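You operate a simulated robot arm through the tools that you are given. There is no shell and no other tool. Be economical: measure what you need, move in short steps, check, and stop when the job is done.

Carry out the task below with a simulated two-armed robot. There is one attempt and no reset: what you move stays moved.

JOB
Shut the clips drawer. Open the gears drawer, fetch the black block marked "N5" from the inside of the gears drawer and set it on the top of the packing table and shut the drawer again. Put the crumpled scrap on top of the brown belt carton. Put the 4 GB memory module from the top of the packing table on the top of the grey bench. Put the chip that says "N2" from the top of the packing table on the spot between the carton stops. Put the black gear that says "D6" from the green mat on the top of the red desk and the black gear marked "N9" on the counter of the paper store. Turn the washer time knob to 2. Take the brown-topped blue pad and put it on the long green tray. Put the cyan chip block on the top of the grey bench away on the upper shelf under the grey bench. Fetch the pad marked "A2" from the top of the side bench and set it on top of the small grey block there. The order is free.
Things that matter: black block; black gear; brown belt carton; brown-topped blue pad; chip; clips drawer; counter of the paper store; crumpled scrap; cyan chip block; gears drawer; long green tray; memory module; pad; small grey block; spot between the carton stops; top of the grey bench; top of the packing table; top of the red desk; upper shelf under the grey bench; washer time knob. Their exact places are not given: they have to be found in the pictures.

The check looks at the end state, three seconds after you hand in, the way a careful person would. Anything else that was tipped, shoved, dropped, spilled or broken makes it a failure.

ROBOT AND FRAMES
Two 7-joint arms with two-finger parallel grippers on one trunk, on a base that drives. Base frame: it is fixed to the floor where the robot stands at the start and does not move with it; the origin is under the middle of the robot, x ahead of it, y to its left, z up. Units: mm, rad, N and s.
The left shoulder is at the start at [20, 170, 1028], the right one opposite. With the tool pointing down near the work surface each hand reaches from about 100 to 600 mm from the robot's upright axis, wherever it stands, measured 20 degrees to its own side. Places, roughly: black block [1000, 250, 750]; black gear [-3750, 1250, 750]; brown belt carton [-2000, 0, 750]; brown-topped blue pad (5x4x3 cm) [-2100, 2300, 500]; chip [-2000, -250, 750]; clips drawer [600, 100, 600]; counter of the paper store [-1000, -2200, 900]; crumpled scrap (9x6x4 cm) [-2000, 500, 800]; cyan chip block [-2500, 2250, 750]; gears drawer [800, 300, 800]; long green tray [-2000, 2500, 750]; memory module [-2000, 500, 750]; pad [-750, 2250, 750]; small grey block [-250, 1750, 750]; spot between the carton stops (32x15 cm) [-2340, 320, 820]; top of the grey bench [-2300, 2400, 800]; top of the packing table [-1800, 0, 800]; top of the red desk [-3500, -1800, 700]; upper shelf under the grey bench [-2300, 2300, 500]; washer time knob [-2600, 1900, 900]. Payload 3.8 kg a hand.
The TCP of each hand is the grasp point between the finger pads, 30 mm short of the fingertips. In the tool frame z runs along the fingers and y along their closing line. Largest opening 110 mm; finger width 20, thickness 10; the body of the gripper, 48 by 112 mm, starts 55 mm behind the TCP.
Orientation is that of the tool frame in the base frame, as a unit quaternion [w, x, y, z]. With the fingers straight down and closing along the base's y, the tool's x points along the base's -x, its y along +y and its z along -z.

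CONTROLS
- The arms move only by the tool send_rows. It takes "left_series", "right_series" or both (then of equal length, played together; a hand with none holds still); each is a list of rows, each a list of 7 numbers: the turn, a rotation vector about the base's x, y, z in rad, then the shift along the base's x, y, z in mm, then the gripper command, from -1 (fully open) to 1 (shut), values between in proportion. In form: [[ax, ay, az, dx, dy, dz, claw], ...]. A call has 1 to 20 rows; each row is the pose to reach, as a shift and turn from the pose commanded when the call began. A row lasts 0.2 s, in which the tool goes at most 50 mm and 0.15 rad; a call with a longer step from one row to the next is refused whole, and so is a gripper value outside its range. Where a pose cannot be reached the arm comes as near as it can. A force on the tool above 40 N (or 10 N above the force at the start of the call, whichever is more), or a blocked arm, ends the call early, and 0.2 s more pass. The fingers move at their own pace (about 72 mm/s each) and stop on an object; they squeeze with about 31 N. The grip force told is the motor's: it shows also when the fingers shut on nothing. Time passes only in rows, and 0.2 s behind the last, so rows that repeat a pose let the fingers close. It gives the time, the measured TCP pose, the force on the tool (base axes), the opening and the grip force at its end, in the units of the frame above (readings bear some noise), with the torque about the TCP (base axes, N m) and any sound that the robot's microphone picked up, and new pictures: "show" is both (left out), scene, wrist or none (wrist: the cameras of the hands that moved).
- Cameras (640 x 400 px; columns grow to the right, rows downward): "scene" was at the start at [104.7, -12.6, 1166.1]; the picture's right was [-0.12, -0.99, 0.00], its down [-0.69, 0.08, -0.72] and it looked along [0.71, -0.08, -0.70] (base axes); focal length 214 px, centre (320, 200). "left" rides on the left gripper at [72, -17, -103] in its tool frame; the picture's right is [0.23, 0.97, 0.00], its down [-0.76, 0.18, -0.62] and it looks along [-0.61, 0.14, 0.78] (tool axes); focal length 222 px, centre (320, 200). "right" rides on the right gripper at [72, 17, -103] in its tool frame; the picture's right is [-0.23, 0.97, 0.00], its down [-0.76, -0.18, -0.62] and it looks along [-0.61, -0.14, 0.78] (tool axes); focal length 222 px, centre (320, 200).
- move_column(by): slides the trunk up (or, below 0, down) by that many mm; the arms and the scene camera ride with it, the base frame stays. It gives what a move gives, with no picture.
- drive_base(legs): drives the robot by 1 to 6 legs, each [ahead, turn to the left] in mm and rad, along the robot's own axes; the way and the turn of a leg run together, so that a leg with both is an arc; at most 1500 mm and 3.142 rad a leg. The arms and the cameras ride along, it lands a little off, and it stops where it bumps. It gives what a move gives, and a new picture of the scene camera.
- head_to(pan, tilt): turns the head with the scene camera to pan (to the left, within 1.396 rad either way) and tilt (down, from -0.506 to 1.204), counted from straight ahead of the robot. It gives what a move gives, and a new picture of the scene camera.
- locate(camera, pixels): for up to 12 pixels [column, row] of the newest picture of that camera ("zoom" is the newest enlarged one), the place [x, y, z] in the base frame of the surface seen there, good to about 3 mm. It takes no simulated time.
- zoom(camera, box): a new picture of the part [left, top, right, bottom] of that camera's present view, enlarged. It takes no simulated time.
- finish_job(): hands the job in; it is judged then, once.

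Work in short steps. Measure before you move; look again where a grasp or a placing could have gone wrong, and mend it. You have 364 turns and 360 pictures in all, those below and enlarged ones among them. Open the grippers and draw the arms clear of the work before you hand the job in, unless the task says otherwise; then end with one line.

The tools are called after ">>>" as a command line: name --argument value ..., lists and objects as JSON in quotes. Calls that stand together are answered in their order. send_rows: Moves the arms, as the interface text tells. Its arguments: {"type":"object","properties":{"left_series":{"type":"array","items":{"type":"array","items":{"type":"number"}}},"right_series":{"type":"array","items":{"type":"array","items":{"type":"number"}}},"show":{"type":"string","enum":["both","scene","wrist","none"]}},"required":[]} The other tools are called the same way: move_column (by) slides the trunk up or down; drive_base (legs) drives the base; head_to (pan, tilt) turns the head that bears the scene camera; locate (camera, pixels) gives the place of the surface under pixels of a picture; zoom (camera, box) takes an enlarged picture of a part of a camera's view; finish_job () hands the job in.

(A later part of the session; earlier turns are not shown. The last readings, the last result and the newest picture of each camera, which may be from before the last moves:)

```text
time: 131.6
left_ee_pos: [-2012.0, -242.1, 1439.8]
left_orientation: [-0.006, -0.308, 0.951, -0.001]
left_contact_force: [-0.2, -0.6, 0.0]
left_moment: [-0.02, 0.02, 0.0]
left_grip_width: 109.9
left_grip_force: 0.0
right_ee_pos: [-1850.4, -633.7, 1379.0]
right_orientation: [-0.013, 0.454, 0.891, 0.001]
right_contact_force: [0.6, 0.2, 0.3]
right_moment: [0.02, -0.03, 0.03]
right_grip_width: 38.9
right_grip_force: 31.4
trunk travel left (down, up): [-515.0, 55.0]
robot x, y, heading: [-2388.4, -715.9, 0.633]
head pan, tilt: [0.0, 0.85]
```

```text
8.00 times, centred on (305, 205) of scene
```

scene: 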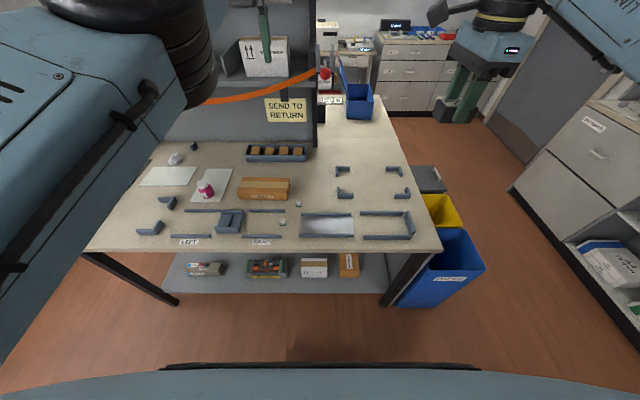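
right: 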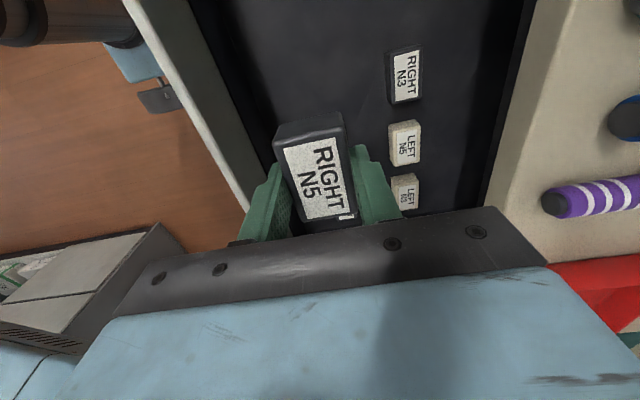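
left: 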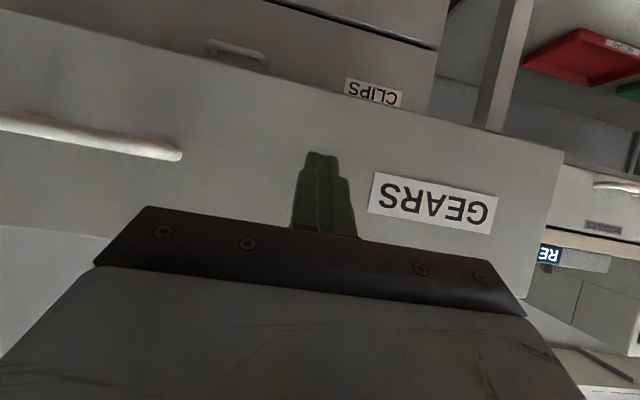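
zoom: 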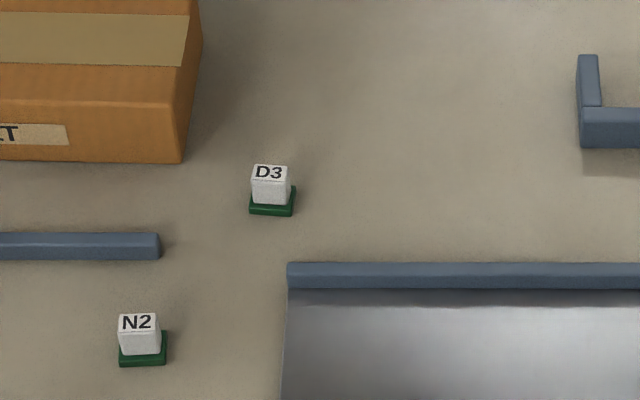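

I move forward-left to put the free spot and N2 chip in reach.

>>> drive_base --legs '[[0, 0.89], [287, 0], [0, -0.9]]'

>>> move_column --by -350

>>> head_to --pan -0.1 --tilt 0.9

```text
time: 138.2
left_ee_pos: [-2000.9, 46.6, 1439.0]
left_orientation: [-0.006, -0.31, 0.951, -0.001]
left_contact_force: [0.6, -0.9, -0.5]
left_moment: [-0.01, 0.01, 0.01]
left_grip_width: 109.8
left_grip_force: 0.0
right_ee_pos: [-1837.3, -343.2, 1379.8]
right_orientation: [-0.013, 0.452, 0.892, 0.002]
right_contact_force: [0.1, -0.4, -0.4]
right_moment: [0.02, -0.02, 0.0]
right_grip_width: 39.0
right_grip_force: 30.8
trunk travel left (down, up): [-515.0, 55.0]
robot x, y, heading: [-2373.8, -431.3, 0.638]
head pan, tilt: [0.0, 0.85]
```

scene: 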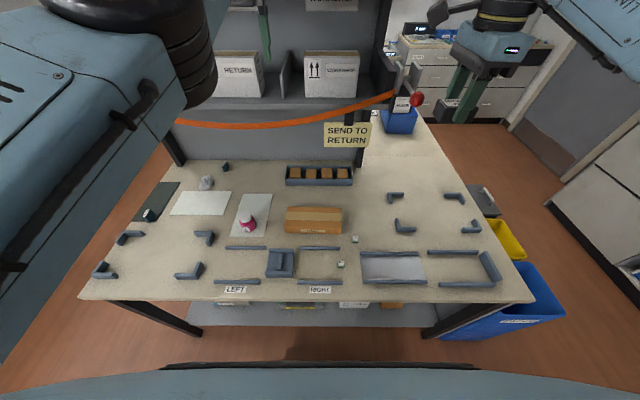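

```text
time: 141.6
left_ee_pos: [-2000.1, 47.0, 1089.0]
left_orientation: [-0.007, -0.311, 0.95, -0.001]
left_contact_force: [-0.4, 0.0, -0.2]
left_moment: [-0.02, 0.0, 0.0]
left_grip_width: 110.0
left_grip_force: 0.1
right_ee_pos: [-1836.6, -344.1, 1028.9]
right_orientation: [-0.013, 0.453, 0.891, 0.002]
right_contact_force: [0.4, -0.3, -0.2]
right_moment: [0.0, 0.0, -0.03]
right_grip_width: 39.0
right_grip_force: 30.9
trunk travel left (down, up): [-165.0, 405.0]
robot x, y, heading: [-2376.7, -428.9, 0.633]
head pan, tilt: [0.0, 0.85]
```

```text
time: 142.3
left_ee_pos: [-1999.6, 47.1, 1088.5]
left_orientation: [-0.006, -0.311, 0.95, -0.001]
left_contact_force: [-0.4, 0.8, 0.0]
left_moment: [-0.02, -0.02, -0.02]
left_grip_width: 110.1
left_grip_force: 0.0
right_ee_pos: [-1836.4, -342.5, 1029.5]
right_orientation: [-0.013, 0.452, 0.892, 0.002]
right_contact_force: [-0.6, -0.6, -0.4]
right_moment: [-0.02, -0.01, 0.0]
right_grip_width: 39.1
right_grip_force: 31.3
trunk travel left (down, up): [-165.0, 405.0]
robot x, y, heading: [-2373.4, -433.2, 0.638]
head pan, tilt: [-0.099, 0.901]
```

scene: 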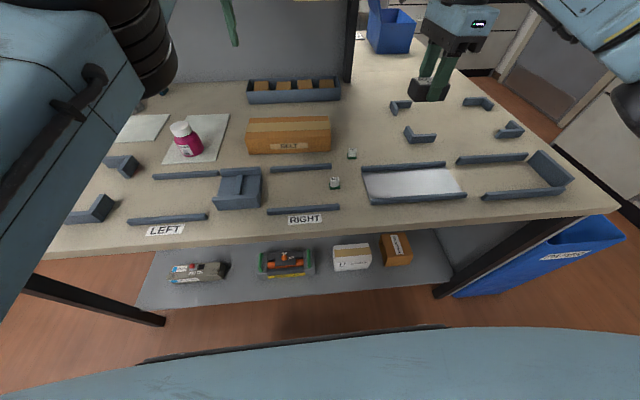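

The right hand carries the block to (-1781,-249), lowering to z≈858.

>>> send_rows --right_series '[[0, 0, 0, 18, 31, 0, 1], [0, 0, 0, 37, 63, -20, 1], [0, 0, 0, 55, 94, -40, 1], [0, 0, 0, 55, 94, -80, 1], [0, 0, 0, 55, 94, -120, 1], [0, 0, 0, 55, 94, -150, 1], [0, 0, 0, 55, 94, -160, 1]]' --show "both"

```text
time: 143.9
left_ee_pos: [-1999.5, 46.8, 1089.1]
left_orientation: [-0.006, -0.311, 0.951, -0.002]
left_contact_force: [0.4, -0.7, 0.0]
left_moment: [0.0, -0.03, 0.01]
left_grip_width: 110.1
left_grip_force: 0.0
right_ee_pos: [-1781.2, -248.6, 868.9]
right_orientation: [-0.012, 0.452, 0.892, 0.001]
right_contact_force: [0.5, 0.6, -0.7]
right_moment: [0.0, -0.01, 0.03]
right_grip_width: 39.0
right_grip_force: 31.0
trunk travel left (down, up): [-165.0, 405.0]
robot x, y, heading: [-2373.8, -428.6, 0.634]
head pan, tilt: [-0.099, 0.901]
```

scene: 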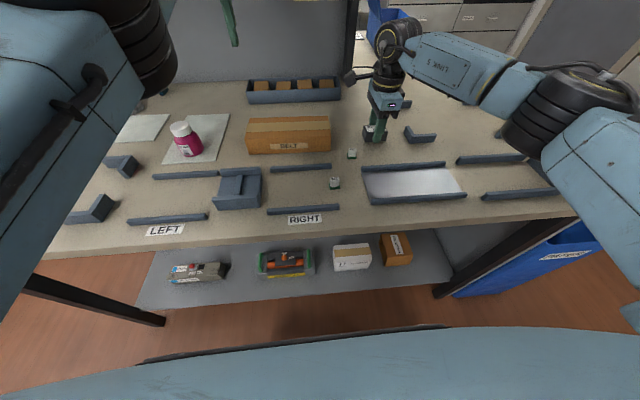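
right: 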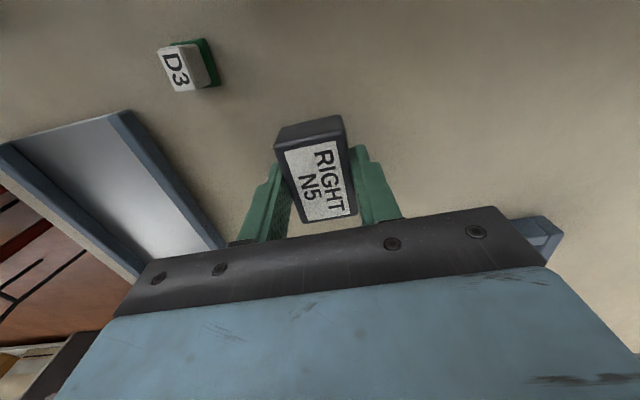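

Clear space around it. Lower the last 11 mm, release and rise.

>>> send_rows --right_series '[[0, 0, 0, 0, 0, -6, 1], [0, 0, 0, 0, 0, -11, 1], [0, 0, 0, 0, 0, -11, 0.5], [0, 0, 0, 0, 0, -11, 0.1], [0, 0, 0, 0, 0, 5, 0], [0, 0, 0, 0, 0, 45, 0], [0, 0, 0, 0, 0, 85, 0]]' --show "wrist"

```text
time: 145.5
left_ee_pos: [-1999.3, 46.3, 1089.8]
left_orientation: [-0.006, -0.311, 0.95, 0.0]
left_contact_force: [0.0, 0.3, 0.2]
left_moment: [-0.01, 0.03, 0.0]
left_grip_width: 110.1
left_grip_force: 0.1
right_ee_pos: [-1783.0, -250.0, 954.5]
right_orientation: [-0.011, 0.452, 0.892, 0.001]
right_contact_force: [0.6, -0.8, -0.7]
right_moment: [-0.01, 0.0, -0.02]
right_grip_width: 54.9
right_grip_force: 0.0
trunk travel left (down, up): [-165.0, 405.0]
robot x, y, heading: [-2376.8, -430.8, 0.629]
head pan, tilt: [-0.099, 0.901]
```

right: 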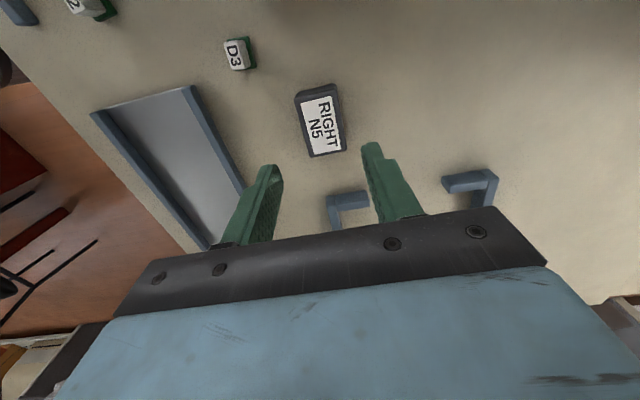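

Block placed. Now above the N2 chip at ≈(-1982,-241) with the right hand.

>>> send_rows --right_series '[[0, 0, 0, -40, 2, 0, 0], [0, 0, 0, -80, 3, 0, 0], [0, 0, 0, -120, 5, 0, 0], [0, 0, 0, -160, 7, -10, 0], [0, 0, 0, -199, 9, -20, 0]]' --show "wrist"

```text
time: 146.7
left_ee_pos: [-2000.0, 47.1, 1089.2]
left_orientation: [-0.006, -0.31, 0.951, -0.001]
left_contact_force: [-0.6, 1.5, -0.7]
left_moment: [0.03, -0.01, -0.02]
left_grip_width: 110.1
left_grip_force: 0.1
right_ee_pos: [-1981.7, -238.4, 932.8]
right_orientation: [-0.013, 0.453, 0.892, 0.001]
right_contact_force: [0.5, -0.3, 0.5]
right_moment: [-0.03, -0.02, -0.03]
right_grip_width: 55.2
right_grip_force: 0.0
trunk travel left (down, up): [-165.0, 405.0]
robot x, y, heading: [-2376.1, -430.8, 0.632]
head pan, tilt: [-0.099, 0.901]
```

right: 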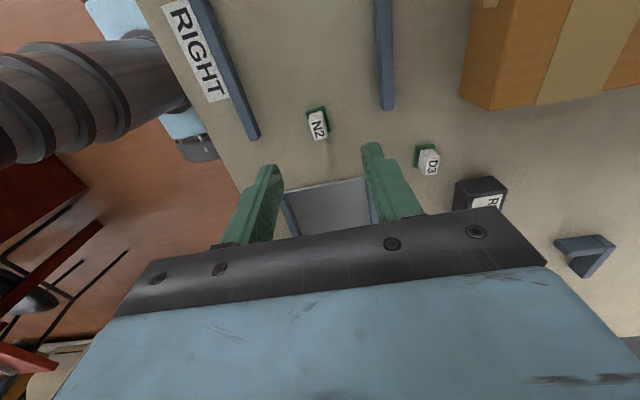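

N2 is nearly dead centre. Refine by locating its corners.

>>> locate --camera "right" --pixels '[[318, 125], [308, 114], [326, 112], [328, 136], [314, 138], [309, 112], [327, 110], [240, 130], [380, 100]]'

>>> zoom --camera "right" --box '[240, 70, 400, 170]'

```text
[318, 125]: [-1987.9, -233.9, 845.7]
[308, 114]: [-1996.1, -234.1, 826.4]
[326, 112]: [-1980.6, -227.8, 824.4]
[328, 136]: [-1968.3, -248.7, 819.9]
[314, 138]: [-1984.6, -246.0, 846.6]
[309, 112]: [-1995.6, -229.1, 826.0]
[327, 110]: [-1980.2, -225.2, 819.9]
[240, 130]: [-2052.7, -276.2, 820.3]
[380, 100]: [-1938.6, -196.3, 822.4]
```

```text
4.00 times, centred on (320, 120) of right
```

zoom: 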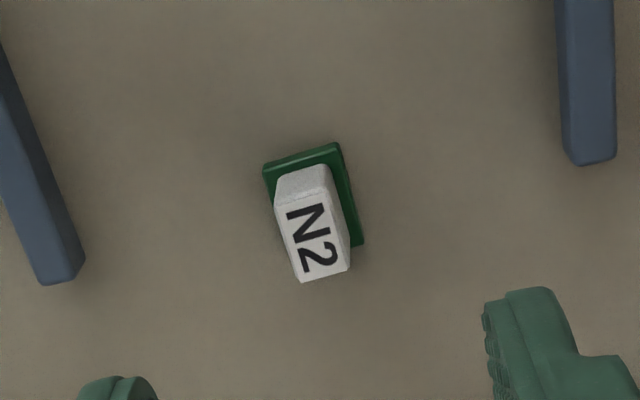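

Chip centre ≈(-1986,-238), cap top z 848. I grip its cap with the tips just above the green base (TCP z≈860).

>>> send_rows --right_series '[[0, 0, 0, -4, 0, -30, 0], [0, 0, 0, -4, 0, -60, 0], [0, 0, 0, -4, 0, -73, 0], [0, 0, 0, -4, 0, -73, 0.5], [0, 0, 0, -4, 0, -73, 1], [0, 0, 0, -4, 0, -73, 1], [0, 0, 0, -4, 0, -73, 1]]' --show "wrist"

```text
time: 148.3
left_ee_pos: [-2000.7, 46.6, 1090.5]
left_orientation: [-0.006, -0.31, 0.951, -0.001]
left_contact_force: [0.2, -0.4, 0.7]
left_moment: [-0.01, 0.03, 0.0]
left_grip_width: 110.0
left_grip_force: 0.0
right_ee_pos: [-1986.6, -240.1, 860.2]
right_orientation: [-0.013, 0.452, 0.892, 0.001]
right_contact_force: [0.2, -0.4, 0.2]
right_moment: [-0.01, -0.02, 0.0]
right_grip_width: 11.2
right_grip_force: 31.0
trunk travel left (down, up): [-165.0, 405.0]
robot x, y, heading: [-2377.6, -428.9, 0.633]
head pan, tilt: [-0.099, 0.901]
```

right: 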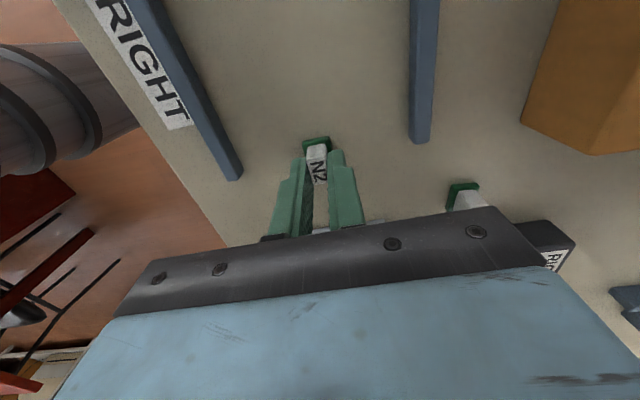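

Lift and check the hold.

>>> send_rows --right_series '[[0, 0, 0, 0, 0, 20, 1], [0, 0, 0, 0, 0, 60, 1], [0, 0, 0, 0, 0, 100, 1]]' --show "both"

>>> zoom --camera "scene" --box '[320, 100, 480, 200]'

```text
time: 149.1
left_ee_pos: [-1999.2, 46.7, 1089.7]
left_orientation: [-0.006, -0.311, 0.95, -0.001]
left_contact_force: [1.1, -0.5, -0.8]
left_moment: [0.02, 0.03, -0.02]
left_grip_width: 110.0
left_grip_force: 0.0
right_ee_pos: [-1986.0, -239.7, 961.0]
right_orientation: [-0.012, 0.453, 0.892, 0.001]
right_contact_force: [-0.3, -0.5, 1.0]
right_moment: [0.01, 0.0, 0.02]
right_grip_width: 11.1
right_grip_force: 30.5
trunk travel left (down, up): [-165.0, 405.0]
robot x, y, heading: [-2372.2, -432.7, 0.637]
head pan, tilt: [-0.099, 0.901]
```

scene: 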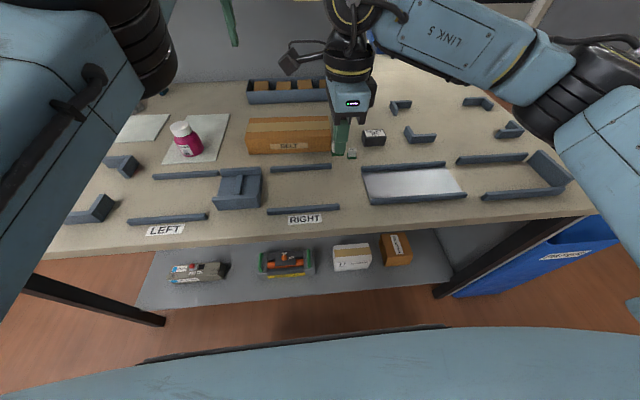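
right: 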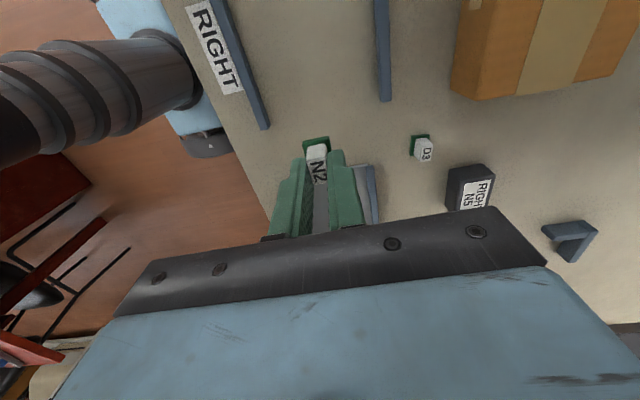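

```text
4.00 times, centred on (400, 150) of scene
```

zoom: 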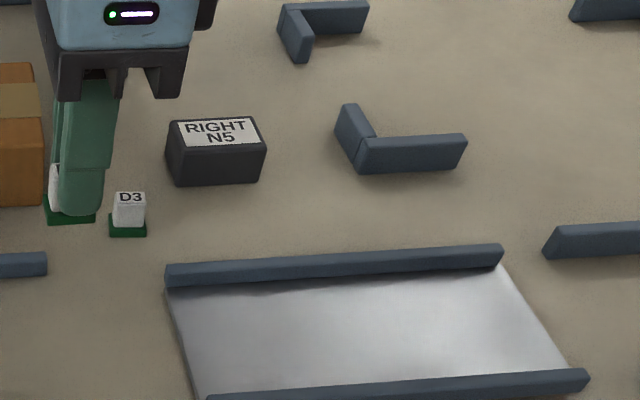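

The chip is held. Raise the trunk and drive left along the table to the carton stops at its left end.

>>> move_column --by 350

>>> drive_base --legs '[[-60, 0], [0, 1.571], [640, 0], [0, -1.571]]'

>>> head_to --pan -0.2 --tilt 0.9

```text
time: 152.5
left_ee_pos: [-1999.4, 46.7, 1440.0]
left_orientation: [-0.007, -0.31, 0.951, -0.001]
left_contact_force: [0.2, 0.2, 0.1]
left_moment: [0.02, 0.0, -0.02]
left_grip_width: 109.8
left_grip_force: 0.0
right_ee_pos: [-1985.6, -240.3, 1311.0]
right_orientation: [-0.012, 0.452, 0.892, 0.001]
right_contact_force: [-0.4, -0.5, 0.3]
right_moment: [-0.01, -0.04, -0.02]
right_grip_width: 11.1
right_grip_force: 30.9
trunk travel left (down, up): [-515.0, 55.0]
robot x, y, heading: [-2378.8, -431.9, 0.633]
head pan, tilt: [-0.099, 0.901]
```

```text
time: 164.3
left_ee_pos: [-2427.3, 524.6, 1440.5]
left_orientation: [-0.005, -0.313, 0.95, 0.0]
left_contact_force: [1.0, 0.7, -0.4]
left_moment: [0.03, 0.01, -0.04]
left_grip_width: 110.2
left_grip_force: 0.0
right_ee_pos: [-2413.9, 237.4, 1311.4]
right_orientation: [-0.013, 0.45, 0.893, 0.0]
right_contact_force: [-0.4, 0.3, -0.7]
right_moment: [-0.01, -0.05, 0.02]
right_grip_width: 11.3
right_grip_force: 30.7
trunk travel left (down, up): [-515.0, 55.0]
robot x, y, heading: [-2806.0, 46.1, 0.636]
head pan, tilt: [-0.099, 0.901]
```

scene: 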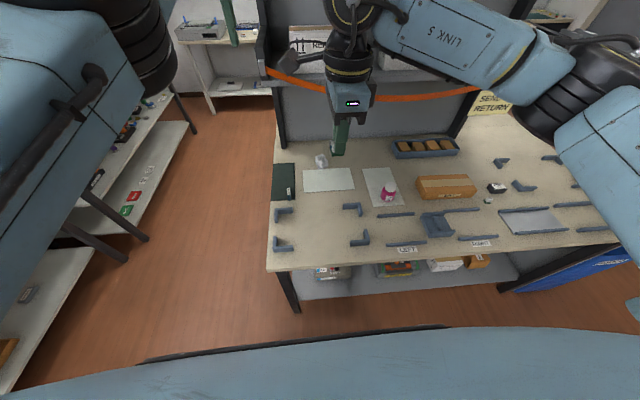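

```text
time: 164.9
left_ee_pos: [-2428.5, 524.2, 1439.8]
left_orientation: [-0.005, -0.313, 0.95, -0.001]
left_contact_force: [1.0, 0.3, 0.0]
left_moment: [-0.04, 0.01, 0.03]
left_grip_width: 109.6
left_grip_force: 0.0
right_ee_pos: [-2412.4, 236.8, 1311.0]
right_orientation: [-0.013, 0.451, 0.892, 0.002]
right_contact_force: [0.7, -0.6, 0.0]
right_moment: [0.01, 0.0, 0.02]
right_grip_width: 11.5
right_grip_force: 31.1
trunk travel left (down, up): [-515.0, 55.0]
robot x, y, heading: [-2797.7, 45.3, 0.633]
head pan, tilt: [-0.201, 0.901]
```

scene: 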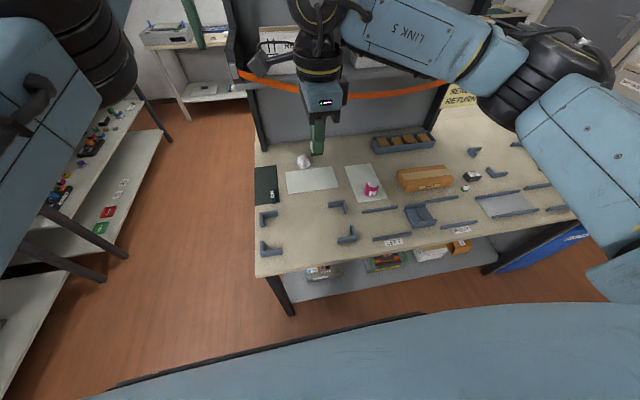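

The four L stops frame a spot at pixel ≈(303,228). I locate them and zoom on the mat with the module.

>>> locate --camera "scene" --pixels '[[303, 228], [268, 218], [268, 248], [340, 207], [350, 236], [304, 160], [268, 185], [425, 178], [256, 275], [310, 180]]'

>>> zoom --camera "scene" --box '[240, 140, 400, 260]'

```text
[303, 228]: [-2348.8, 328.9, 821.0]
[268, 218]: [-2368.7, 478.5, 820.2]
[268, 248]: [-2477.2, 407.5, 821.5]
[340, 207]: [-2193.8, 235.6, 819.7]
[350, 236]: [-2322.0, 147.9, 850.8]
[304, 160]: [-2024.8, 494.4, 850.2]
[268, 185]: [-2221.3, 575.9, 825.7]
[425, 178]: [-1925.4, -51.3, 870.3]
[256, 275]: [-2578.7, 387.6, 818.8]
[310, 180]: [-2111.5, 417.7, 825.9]
```

```text
3.33 times, centred on (320, 200) of scene
```

zoom: 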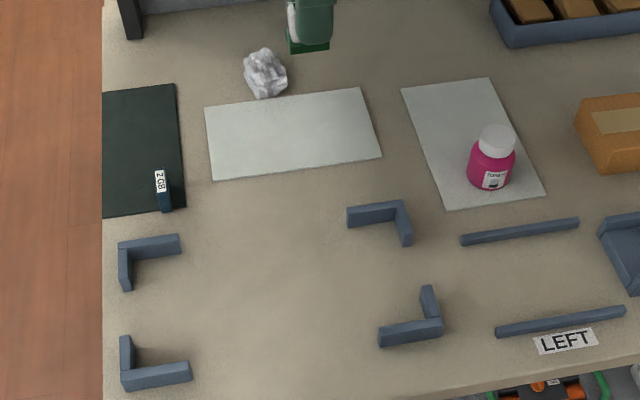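

Lower the trunk, then carry the chip to the spot centre (-2342,322).

>>> move_column --by -350

>>> send_rows --right_series '[[0, 0, 0, 24, 28, 0, 1], [0, 0, 0, 47, 56, 0, 1], [0, 0, 0, 70, 85, -20, 1], [0, 0, 0, 70, 85, -60, 1], [0, 0, 0, 70, 85, -90, 1]]' --show "both"

```text
time: 168.3
left_ee_pos: [-2428.1, 525.0, 1089.6]
left_orientation: [-0.007, -0.312, 0.95, -0.001]
left_contact_force: [0.2, 0.1, -0.2]
left_moment: [0.02, -0.01, -0.01]
left_grip_width: 110.1
left_grip_force: 0.1
right_ee_pos: [-2412.9, 238.7, 961.0]
right_orientation: [-0.012, 0.452, 0.892, 0.002]
right_contact_force: [0.0, 0.4, -0.2]
right_moment: [-0.01, 0.02, 0.0]
right_grip_width: 11.3
right_grip_force: 31.1
trunk travel left (down, up): [-165.0, 405.0]
robot x, y, heading: [-2803.8, 45.3, 0.64]
head pan, tilt: [-0.201, 0.901]
```

```text
time: 169.6
left_ee_pos: [-2427.7, 524.6, 1088.2]
left_orientation: [-0.007, -0.312, 0.95, 0.0]
left_contact_force: [0.6, 0.1, 0.5]
left_moment: [0.0, -0.04, 0.03]
left_grip_width: 110.0
left_grip_force: 0.0
right_ee_pos: [-2344.0, 322.4, 870.9]
right_orientation: [-0.013, 0.45, 0.893, 0.002]
right_contact_force: [0.0, 0.2, -1.2]
right_moment: [-0.02, 0.03, -0.01]
right_grip_width: 11.0
right_grip_force: 31.5
trunk travel left (down, up): [-165.0, 405.0]
robot x, y, heading: [-2796.4, 45.8, 0.636]
head pan, tilt: [-0.201, 0.901]
```

scene: 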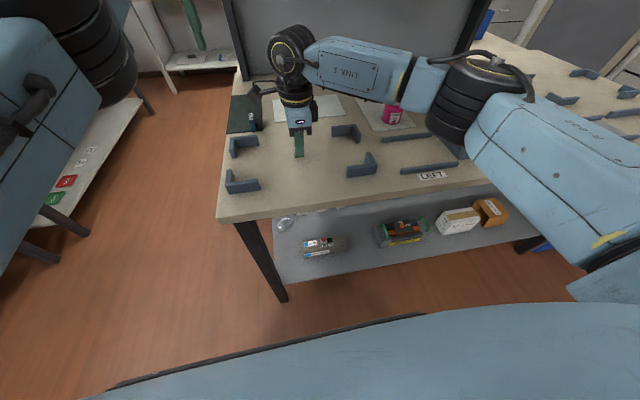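
right: 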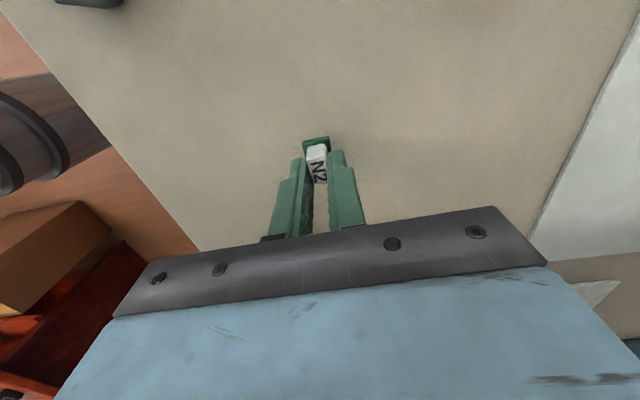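

Lower 10 mm, release gently and rise.

>>> send_rows --right_series '[[0, 0, 0, 0, 0, -5, 1], [0, 0, 0, 0, 0, -9, 1], [0, 0, 0, 0, 0, -9, 0.8], [0, 0, 0, 0, 0, -9, 0.5], [0, 0, 0, 0, 0, -9, 0.3], [0, 0, 0, 0, 0, 25, 0.3], [0, 0, 0, 0, 0, 65, 0.3]]' --show "wrist"

```text
time: 171.2
left_ee_pos: [-2427.8, 524.3, 1088.7]
left_orientation: [-0.007, -0.312, 0.95, -0.001]
left_contact_force: [0.6, -0.7, 0.9]
left_moment: [0.03, -0.01, -0.03]
left_grip_width: 110.0
left_grip_force: 0.0
right_ee_pos: [-2343.6, 322.2, 938.0]
right_orientation: [-0.013, 0.45, 0.893, 0.002]
right_contact_force: [-0.4, 0.0, -0.2]
right_moment: [-0.02, 0.0, 0.02]
right_grip_width: 38.7
right_grip_force: 0.1
trunk travel left (down, up): [-165.0, 405.0]
robot x, y, heading: [-2802.7, 46.9, 0.637]
head pan, tilt: [-0.201, 0.901]
```

right: 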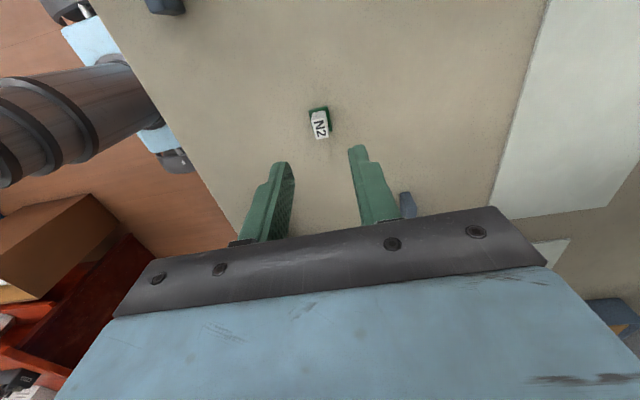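

Chip stands upright in the spot. The scrap lies far back, easier from the table's left end. I raise and look at the floor there.

>>> move_column --by 350

>>> drive_base --legs '[[-150, 0], [0, 0.7]]'

>>> head_to --pan -0.6 --tilt 0.65

>>> locate --camera "scene" --pixels '[[120, 330], [180, 250], [230, 200], [280, 160], [330, 200], [330, 250], [400, 280], [300, 130], [200, 150], [150, 200], [100, 250], [250, 300]]'

```text
time: 174.6
left_ee_pos: [-2427.9, 524.7, 1438.6]
left_orientation: [-0.006, -0.312, 0.95, -0.002]
left_contact_force: [-0.6, 0.1, 0.1]
left_moment: [-0.02, -0.01, 0.02]
left_grip_width: 110.2
left_grip_force: 0.1
right_ee_pos: [-2342.9, 323.8, 1285.8]
right_orientation: [-0.013, 0.451, 0.892, 0.001]
right_contact_force: [0.0, 0.4, -0.4]
right_moment: [-0.02, 0.02, -0.03]
right_grip_width: 38.4
right_grip_force: 0.0
trunk travel left (down, up): [-515.0, 55.0]
robot x, y, heading: [-2801.8, 48.7, 0.638]
head pan, tilt: [-0.201, 0.901]
```

```text
time: 177.8
left_ee_pos: [-2945.9, 563.0, 1439.0]
left_orientation: [-0.005, -0.621, 0.784, -0.004]
left_contact_force: [-0.8, -0.7, -0.7]
left_moment: [-0.03, 0.01, 0.01]
left_grip_width: 109.9
left_grip_force: 0.0
right_ee_pos: [-2750.8, 465.0, 1285.9]
right_orientation: [-0.012, 0.116, 0.993, -0.004]
right_contact_force: [0.1, 0.3, -0.4]
right_moment: [0.02, 0.01, 0.0]
right_grip_width: 38.4
right_grip_force: 0.2
trunk travel left (down, up): [-515.0, 55.0]
robot x, y, heading: [-2920.2, -45.3, 1.338]
head pan, tilt: [-0.201, 0.901]
```

scene: 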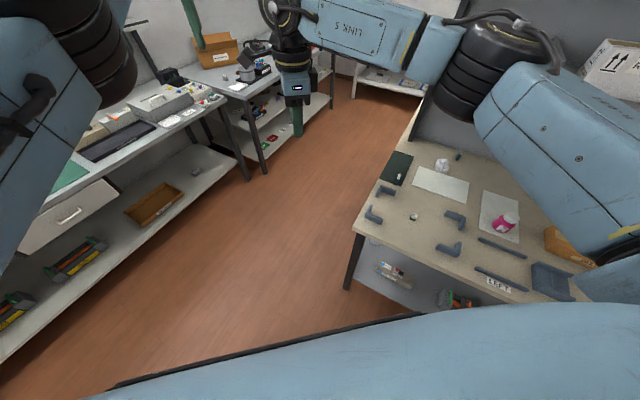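

```text
time: 178.7
left_ee_pos: [-2946.0, 563.2, 1439.4]
left_orientation: [-0.005, -0.621, 0.784, -0.003]
left_contact_force: [0.0, -0.1, -0.2]
left_moment: [0.04, 0.01, 0.02]
left_grip_width: 109.9
left_grip_force: 0.1
right_ee_pos: [-2749.9, 464.3, 1286.1]
right_orientation: [-0.013, 0.116, 0.993, -0.003]
right_contact_force: [-0.5, 0.5, -0.6]
right_moment: [-0.01, 0.0, -0.01]
right_grip_width: 38.6
right_grip_force: 0.1
trunk travel left (down, up): [-515.0, 55.0]
robot x, y, heading: [-2922.8, -41.8, 1.341]
head pan, tilt: [-0.6, 0.649]
```

scene: 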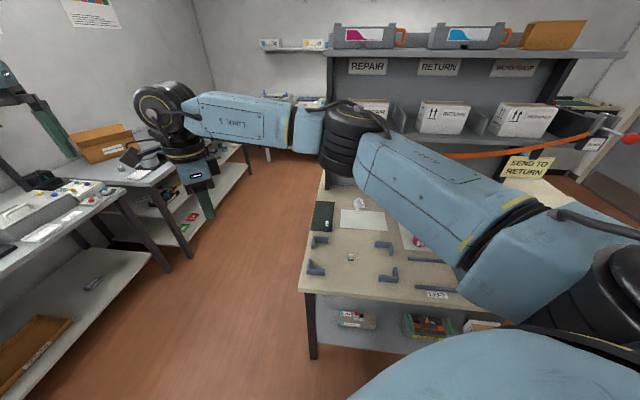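

```text
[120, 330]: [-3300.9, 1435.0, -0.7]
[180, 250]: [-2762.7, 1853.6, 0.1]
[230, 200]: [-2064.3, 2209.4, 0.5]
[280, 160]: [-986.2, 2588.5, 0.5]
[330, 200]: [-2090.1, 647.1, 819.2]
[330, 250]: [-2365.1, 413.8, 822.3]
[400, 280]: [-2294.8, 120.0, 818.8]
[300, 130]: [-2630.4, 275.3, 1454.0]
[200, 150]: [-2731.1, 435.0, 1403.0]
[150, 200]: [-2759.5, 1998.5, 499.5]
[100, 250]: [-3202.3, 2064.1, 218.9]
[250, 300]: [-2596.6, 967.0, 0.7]
```

Clear floor of ~1.25 m between table end and benches. I drive round to the table's left end and face it.

>>> drive_base --legs '[[0, 0.272], [808, 0], [0, -0.771], [461, 0], [0, -1.788]]'

>>> head_to --pan 0.15 --tilt 0.75

```text
time: 192.6
left_ee_pos: [-2171.5, 739.4, 1438.4]
left_orientation: [-0.005, 0.453, 0.891, 0.003]
left_contact_force: [1.3, 1.3, -0.7]
left_moment: [0.02, -0.04, -0.02]
left_grip_width: 110.2
left_grip_force: 0.0
right_ee_pos: [-2374.6, 653.7, 1285.0]
right_orientation: [-0.008, 0.951, 0.31, 0.01]
right_contact_force: [-0.5, 0.2, -0.2]
right_moment: [0.01, 0.01, 0.01]
right_grip_width: 38.6
right_grip_force: 0.1
trunk travel left (down, up): [-515.0, 55.0]
robot x, y, heading: [-2649.4, 1115.7, -0.938]
head pan, tilt: [-0.6, 0.649]
```

scene: 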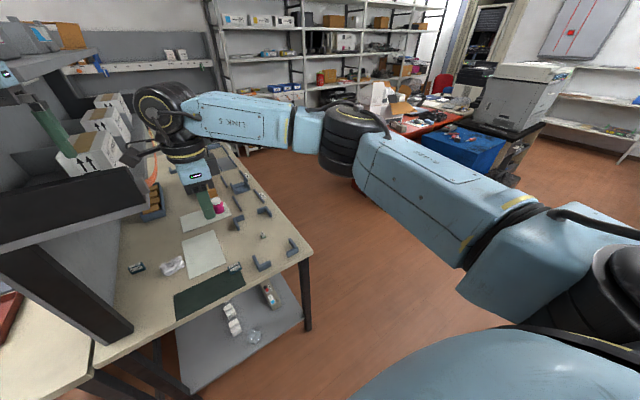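

```text
time: 193.7
left_ee_pos: [-2171.8, 739.4, 1439.7]
left_orientation: [-0.005, 0.453, 0.892, 0.003]
left_contact_force: [-0.4, -0.6, 0.3]
left_moment: [0.01, -0.04, 0.0]
left_grip_width: 109.9
left_grip_force: 0.1
right_ee_pos: [-2373.9, 654.2, 1285.4]
right_orientation: [-0.008, 0.951, 0.31, 0.01]
right_contact_force: [0.7, 0.7, 0.4]
right_moment: [0.01, 0.01, 0.04]
right_grip_width: 38.5
right_grip_force: 0.0
trunk travel left (down, up): [-515.0, 55.0]
robot x, y, heading: [-2649.9, 1116.3, -0.938]
head pan, tilt: [0.15, 0.75]
```

scene: 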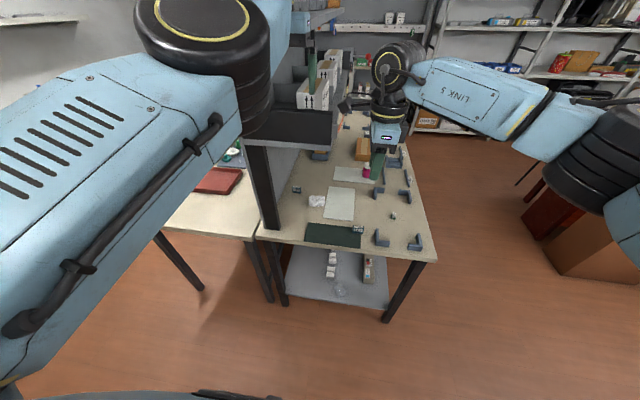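

>>> zoom --camera "scene" --box '[250, 160, 410, 260]'

>>> locate --camera "scene" --pixels '[[316, 201], [296, 189], [332, 240], [358, 229], [283, 139], [275, 225], [305, 100], [435, 260], [258, 238], [340, 205]]'

```text
4.00 times, centred on (330, 210) of scene
```

zoom: 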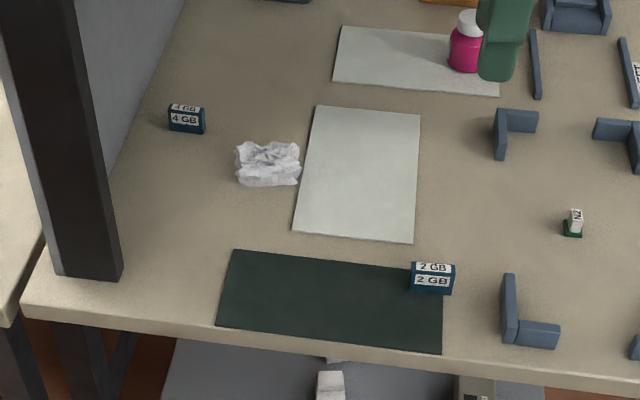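

```text
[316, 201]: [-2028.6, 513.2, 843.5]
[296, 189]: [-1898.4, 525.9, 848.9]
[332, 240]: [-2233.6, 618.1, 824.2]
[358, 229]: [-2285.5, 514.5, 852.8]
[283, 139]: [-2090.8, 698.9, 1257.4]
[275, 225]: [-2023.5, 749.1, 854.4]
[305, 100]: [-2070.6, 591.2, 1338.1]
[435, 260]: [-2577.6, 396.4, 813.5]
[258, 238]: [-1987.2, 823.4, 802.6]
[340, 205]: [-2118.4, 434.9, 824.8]
```

4 GB module at (-1898,526), scrap at (-2029,513); a shelf overhangs at z≥~1250 and a post stands at (-2024,749). I lower the trunk and pull the hands in before approaching.

>>> locate --camera "scene" --pixels '[[333, 140], [330, 150], [262, 150], [275, 195], [265, 230], [277, 232], [325, 112], [250, 145]]'

>>> move_column --by -350

>>> send_rows --left_series '[[0, 0, 0, -43, 19, -20, 0], [0, 0, 0, -80, 35, -40, 0], [0, 0, 0, -120, 50, -60, 0], [0, 0, 0, -160, 65, -80, 0], [0, 0, 0, -190, 80, -100, 0], [0, 0, 0, -214, 92, -120, 0]]' --right_series '[[0, 0, 0, -20, -10, 10, -1], [0, 0, 0, -35, -20, 20, -1], [0, 0, 0, -50, -30, 30, -1], [0, 0, 0, -65, -40, 40, -1], [0, 0, 0, -75, -50, 50, -1], [0, 0, 0, -81, -58, 50, -1]]' --show "scene"

```text
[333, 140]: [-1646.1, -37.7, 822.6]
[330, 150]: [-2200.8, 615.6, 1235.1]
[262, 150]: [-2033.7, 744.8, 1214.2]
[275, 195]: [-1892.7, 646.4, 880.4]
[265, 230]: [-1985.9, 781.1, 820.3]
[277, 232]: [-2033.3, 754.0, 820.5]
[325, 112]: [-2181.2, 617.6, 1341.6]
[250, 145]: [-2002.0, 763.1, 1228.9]
```

```text
time: 197.2
left_ee_pos: [-2171.6, 739.9, 1089.8]
left_orientation: [-0.005, 0.452, 0.892, 0.004]
left_contact_force: [-0.7, -0.5, -1.3]
left_moment: [0.0, -0.02, -0.02]
left_grip_width: 110.0
left_grip_force: 0.1
right_ee_pos: [-2373.9, 654.9, 934.7]
right_orientation: [-0.008, 0.951, 0.309, 0.01]
right_contact_force: [-0.2, 0.0, 0.1]
right_moment: [0.0, 0.01, 0.03]
right_grip_width: 38.5
right_grip_force: 0.0
trunk travel left (down, up): [-165.0, 405.0]
robot x, y, heading: [-2648.5, 1117.7, -0.938]
head pan, tilt: [0.15, 0.75]
```

```text
refused: row 1 steps farther than a row can; nothing moved
```

Shelf underside is z≈1214 and reaches out to n≈-1425, so I must enter low. Redo the hand retraction with smaller steps.

>>> send_rows --left_series '[[0, 0, 0, -36, 16, -20, 0], [0, 0, 0, -72, 32, -40, 0], [0, 0, 0, -108, 48, -60, 0], [0, 0, 0, -144, 64, -80, 0], [0, 0, 0, -180, 78, -100, 0], [0, 0, 0, -214, 92, -120, 0]]' --right_series '[[0, 0, 0, -20, -10, 10, -1], [0, 0, 0, -35, -20, 20, -1], [0, 0, 0, -50, -30, 30, -1], [0, 0, 0, -65, -40, 40, -1], [0, 0, 0, -75, -50, 50, -1], [0, 0, 0, -81, -58, 50, -1]]' --show "scene"

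```text
time: 198.6
left_ee_pos: [-2285.2, 663.2, 1029.3]
left_orientation: [-0.006, 0.452, 0.892, 0.004]
left_contact_force: [0.3, 0.3, 0.3]
left_moment: [-0.02, 0.01, 0.0]
left_grip_width: 55.0
left_grip_force: 0.0
left hand out of reach, approached as far as the arm can: row 1, 2, 3, 4, 5, 6
right_ee_pos: [-2454.6, 596.7, 985.3]
right_orientation: [-0.007, 0.951, 0.31, 0.01]
right_contact_force: [0.7, -0.1, -0.4]
right_moment: [-0.01, -0.01, 0.01]
right_grip_width: 110.1
right_grip_force: 0.1
trunk travel left (down, up): [-165.0, 405.0]
robot x, y, heading: [-2645.9, 1117.1, -0.94]
head pan, tilt: [0.15, 0.75]
```

scene: 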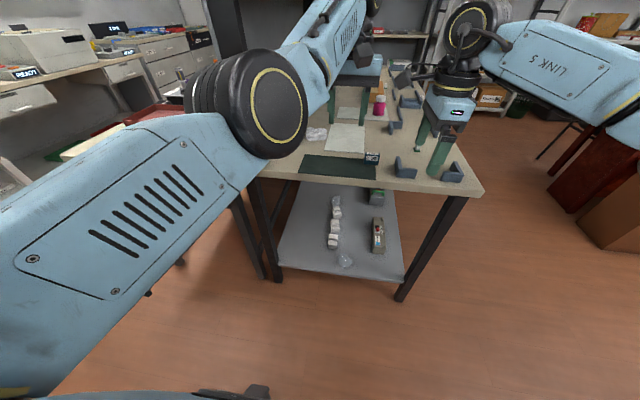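

I check heights of elbows and wrists.

>>> locate --camera "scene" --pixels '[[245, 60], [280, 150], [340, 10], [355, 70], [460, 20], [480, 10], [600, 60], [120, 200]]'

```text
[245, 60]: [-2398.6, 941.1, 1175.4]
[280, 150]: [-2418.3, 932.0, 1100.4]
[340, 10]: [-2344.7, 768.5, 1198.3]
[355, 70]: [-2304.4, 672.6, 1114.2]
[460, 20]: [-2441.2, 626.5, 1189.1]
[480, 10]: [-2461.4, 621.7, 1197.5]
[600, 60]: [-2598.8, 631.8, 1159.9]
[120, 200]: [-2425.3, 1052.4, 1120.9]
```

Wrist tops sit ~215 mm above TCP, so with TCP≈900 they pass below the shelf. Lower the trunk 90, shift slightly and drive to the table end.

>>> move_column --by -85

>>> drive_base --legs '[[0, 0.7], [57, 0], [0, -0.708], [150, 0]]'

```text
time: 199.8
left_ee_pos: [-2285.0, 662.3, 946.3]
left_orientation: [-0.005, 0.453, 0.891, 0.004]
left_contact_force: [-0.6, -0.2, 0.7]
left_moment: [0.03, 0.03, 0.0]
left_grip_width: 55.2
left_grip_force: 0.0
right_ee_pos: [-2453.7, 596.5, 902.0]
right_orientation: [-0.009, 0.951, 0.31, 0.01]
right_contact_force: [0.4, -0.8, -0.8]
right_moment: [-0.03, 0.01, -0.02]
right_grip_width: 109.8
right_grip_force: 0.1
trunk travel left (down, up): [-80.0, 490.0]
robot x, y, heading: [-2650.9, 1112.4, -0.94]
head pan, tilt: [0.15, 0.75]
```

```text
time: 205.5
left_ee_pos: [-2149.1, 524.4, 945.2]
left_orientation: [-0.005, 0.458, 0.889, 0.004]
left_contact_force: [-0.3, 0.0, -0.2]
left_moment: [-0.03, -0.01, -0.01]
left_grip_width: 55.2
left_grip_force: 0.0
right_ee_pos: [-2318.4, 460.9, 901.4]
right_orientation: [-0.008, 0.952, 0.305, 0.01]
right_contact_force: [-0.4, -0.7, 0.5]
right_moment: [0.02, 0.01, 0.01]
right_grip_width: 109.7
right_grip_force: 0.1
trunk travel left (down, up): [-80.0, 490.0]
robot x, y, heading: [-2506.1, 981.5, -0.954]
head pan, tilt: [0.15, 0.75]
```

scene: 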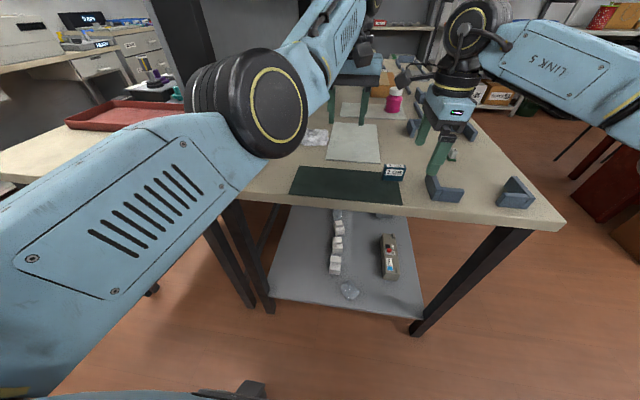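

All clear so far (tips above the 850 mm stops). I check the bottle position, then advance 140 mm.

>>> locate --camera "scene" --pixels '[[395, 100], [318, 137], [258, 150], [380, 70], [250, 190]]'

>>> drive_base --legs '[[140, 0.01]]'

```text
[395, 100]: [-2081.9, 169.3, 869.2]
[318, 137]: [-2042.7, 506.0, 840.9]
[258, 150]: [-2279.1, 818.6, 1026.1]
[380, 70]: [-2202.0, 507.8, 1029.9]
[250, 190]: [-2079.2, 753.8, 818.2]
```

```text
time: 206.8
left_ee_pos: [-2062.1, 414.6, 944.3]
left_orientation: [-0.005, 0.453, 0.892, 0.004]
left_contact_force: [0.8, 0.2, 0.1]
left_moment: [0.0, -0.01, 0.0]
left_grip_width: 55.1
left_grip_force: 0.0
right_ee_pos: [-2231.5, 349.5, 900.8]
right_orientation: [-0.008, 0.951, 0.309, 0.011]
right_contact_force: [-0.6, -0.5, -0.7]
right_moment: [0.0, 0.01, -0.04]
right_grip_width: 110.1
right_grip_force: 0.1
trunk travel left (down, up): [-80.0, 490.0]
robot x, y, heading: [-2427.3, 869.1, -0.941]
head pan, tilt: [0.15, 0.75]
```

scene: 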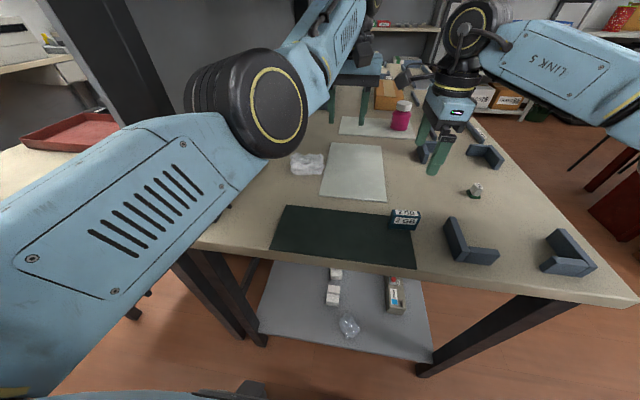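

Now the left hand goes over to the 4 GB module at (-1898,526), low under the shelf.

>>> send_rows --left_series '[[0, 0, 0, 30, 10, 0, 0], [0, 0, 0, 60, 30, 0, 0], [0, 0, 0, 90, 50, 0, 0], [0, 0, 0, 120, 75, 0, 0]]' --show "both"

```text
time: 207.8
left_ee_pos: [-1938.0, 485.2, 947.0]
left_orientation: [-0.006, 0.454, 0.891, 0.004]
left_contact_force: [0.0, 0.0, -0.6]
left_moment: [0.02, 0.01, 0.0]
left_grip_width: 55.2
left_grip_force: 0.1
left hand out of reach, approached as far as the arm can: row 2, 3, 4
right_ee_pos: [-2231.5, 349.2, 900.7]
right_orientation: [-0.007, 0.951, 0.309, 0.009]
right_contact_force: [-0.3, -0.3, -0.1]
right_moment: [-0.02, -0.01, 0.04]
right_grip_width: 110.1
right_grip_force: 0.1
trunk travel left (down, up): [-80.0, 490.0]
robot x, y, heading: [-2423.4, 867.5, -0.94]
head pan, tilt: [0.15, 0.75]
```

scene: 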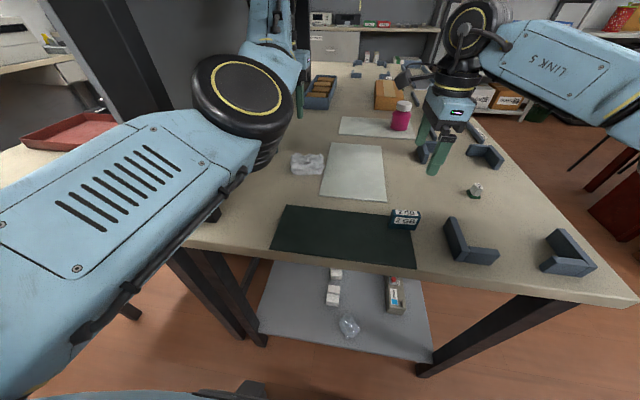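
left: 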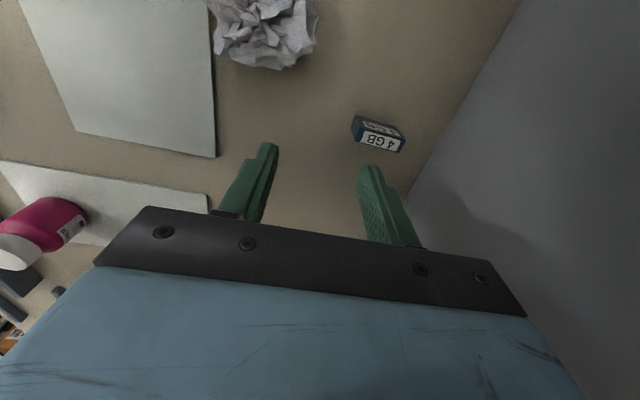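

Module visible at (378,135) in the left wrist view. Locate it.

>>> locate --camera "left" --pixels '[[376, 127], [353, 117], [405, 137], [360, 140], [398, 152], [382, 140], [420, 130], [265, 30], [270, 10], [300, 40]]'

>>> zoom --camera "left" --box '[320, 80, 480, 180]'

```text
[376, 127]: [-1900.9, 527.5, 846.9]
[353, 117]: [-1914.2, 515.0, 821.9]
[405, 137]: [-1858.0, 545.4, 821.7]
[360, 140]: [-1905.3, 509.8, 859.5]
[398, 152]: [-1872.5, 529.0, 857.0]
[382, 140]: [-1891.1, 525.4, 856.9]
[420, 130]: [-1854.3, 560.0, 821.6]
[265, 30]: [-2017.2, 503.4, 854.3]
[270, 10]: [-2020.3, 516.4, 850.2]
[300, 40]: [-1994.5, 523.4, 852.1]
```

```text
4.00 times, centred on (400, 130) of left
```

zoom: 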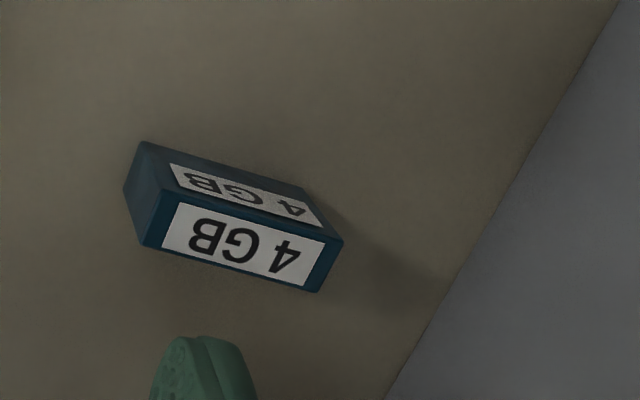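

Module top centre ≈(-1892,524), z 858, yaw off by ~0.1. The arm is near its limit, so I advance the base 50 mm first.

>>> drive_base --legs '[[50, 0]]'

```text
time: 208.7
left_ee_pos: [-1909.3, 444.5, 945.2]
left_orientation: [-0.006, 0.454, 0.891, 0.004]
left_contact_force: [0.3, -0.3, 0.0]
left_moment: [0.01, 0.02, 0.03]
left_grip_width: 55.0
left_grip_force: 0.1
right_ee_pos: [-2202.6, 309.1, 900.9]
right_orientation: [-0.008, 0.951, 0.309, 0.011]
right_contact_force: [0.1, -0.1, -0.4]
right_moment: [0.0, 0.01, -0.01]
right_grip_width: 110.1
right_grip_force: 0.2
trunk travel left (down, up): [-80.0, 490.0]
robot x, y, heading: [-2397.9, 830.2, -0.941]
head pan, tilt: [0.15, 0.75]
```

scene: 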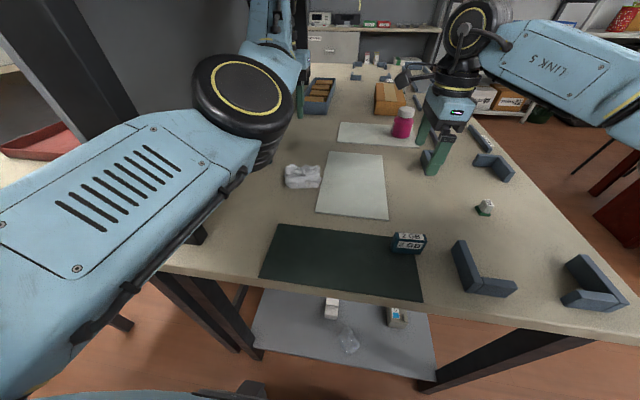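

Now align above the module, turning 0.1 rad, then look.

>>> send_rows --left_series '[[0, 0, -0.03, 5, 26, 0, 0], [0, 0, -0.06, 11, 53, -10, 0], [0, 0, -0.1, 17, 79, -25, 0]]' --show "wrist"

```text
time: 209.5
left_ee_pos: [-1859.4, 504.9, 925.4]
left_orientation: [-0.005, 0.499, 0.867, 0.004]
left_contact_force: [-1.2, -0.4, -0.7]
left_moment: [0.0, -0.07, 0.03]
left_grip_width: 54.7
left_grip_force: 0.1
left hand out of reach, approached as far as the arm can: row 1, 2, 3
right_ee_pos: [-2202.6, 308.8, 900.9]
right_orientation: [-0.008, 0.951, 0.309, 0.01]
right_contact_force: [-1.2, -0.7, -1.0]
right_moment: [0.03, 0.01, 0.02]
right_grip_width: 110.0
right_grip_force: 0.2
trunk travel left (down, up): [-80.0, 490.0]
robot x, y, heading: [-2395.6, 825.9, -0.938]
head pan, tilt: [0.15, 0.75]
```

left: 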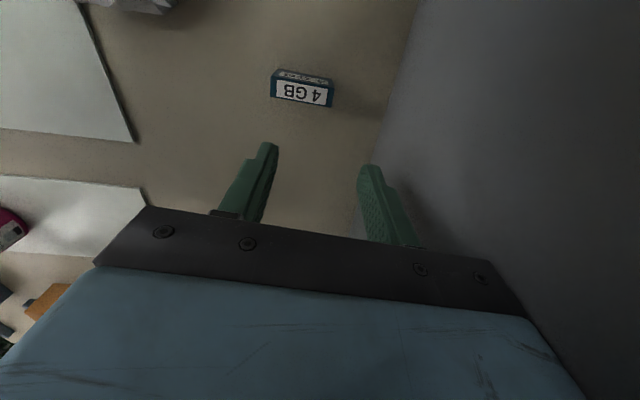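

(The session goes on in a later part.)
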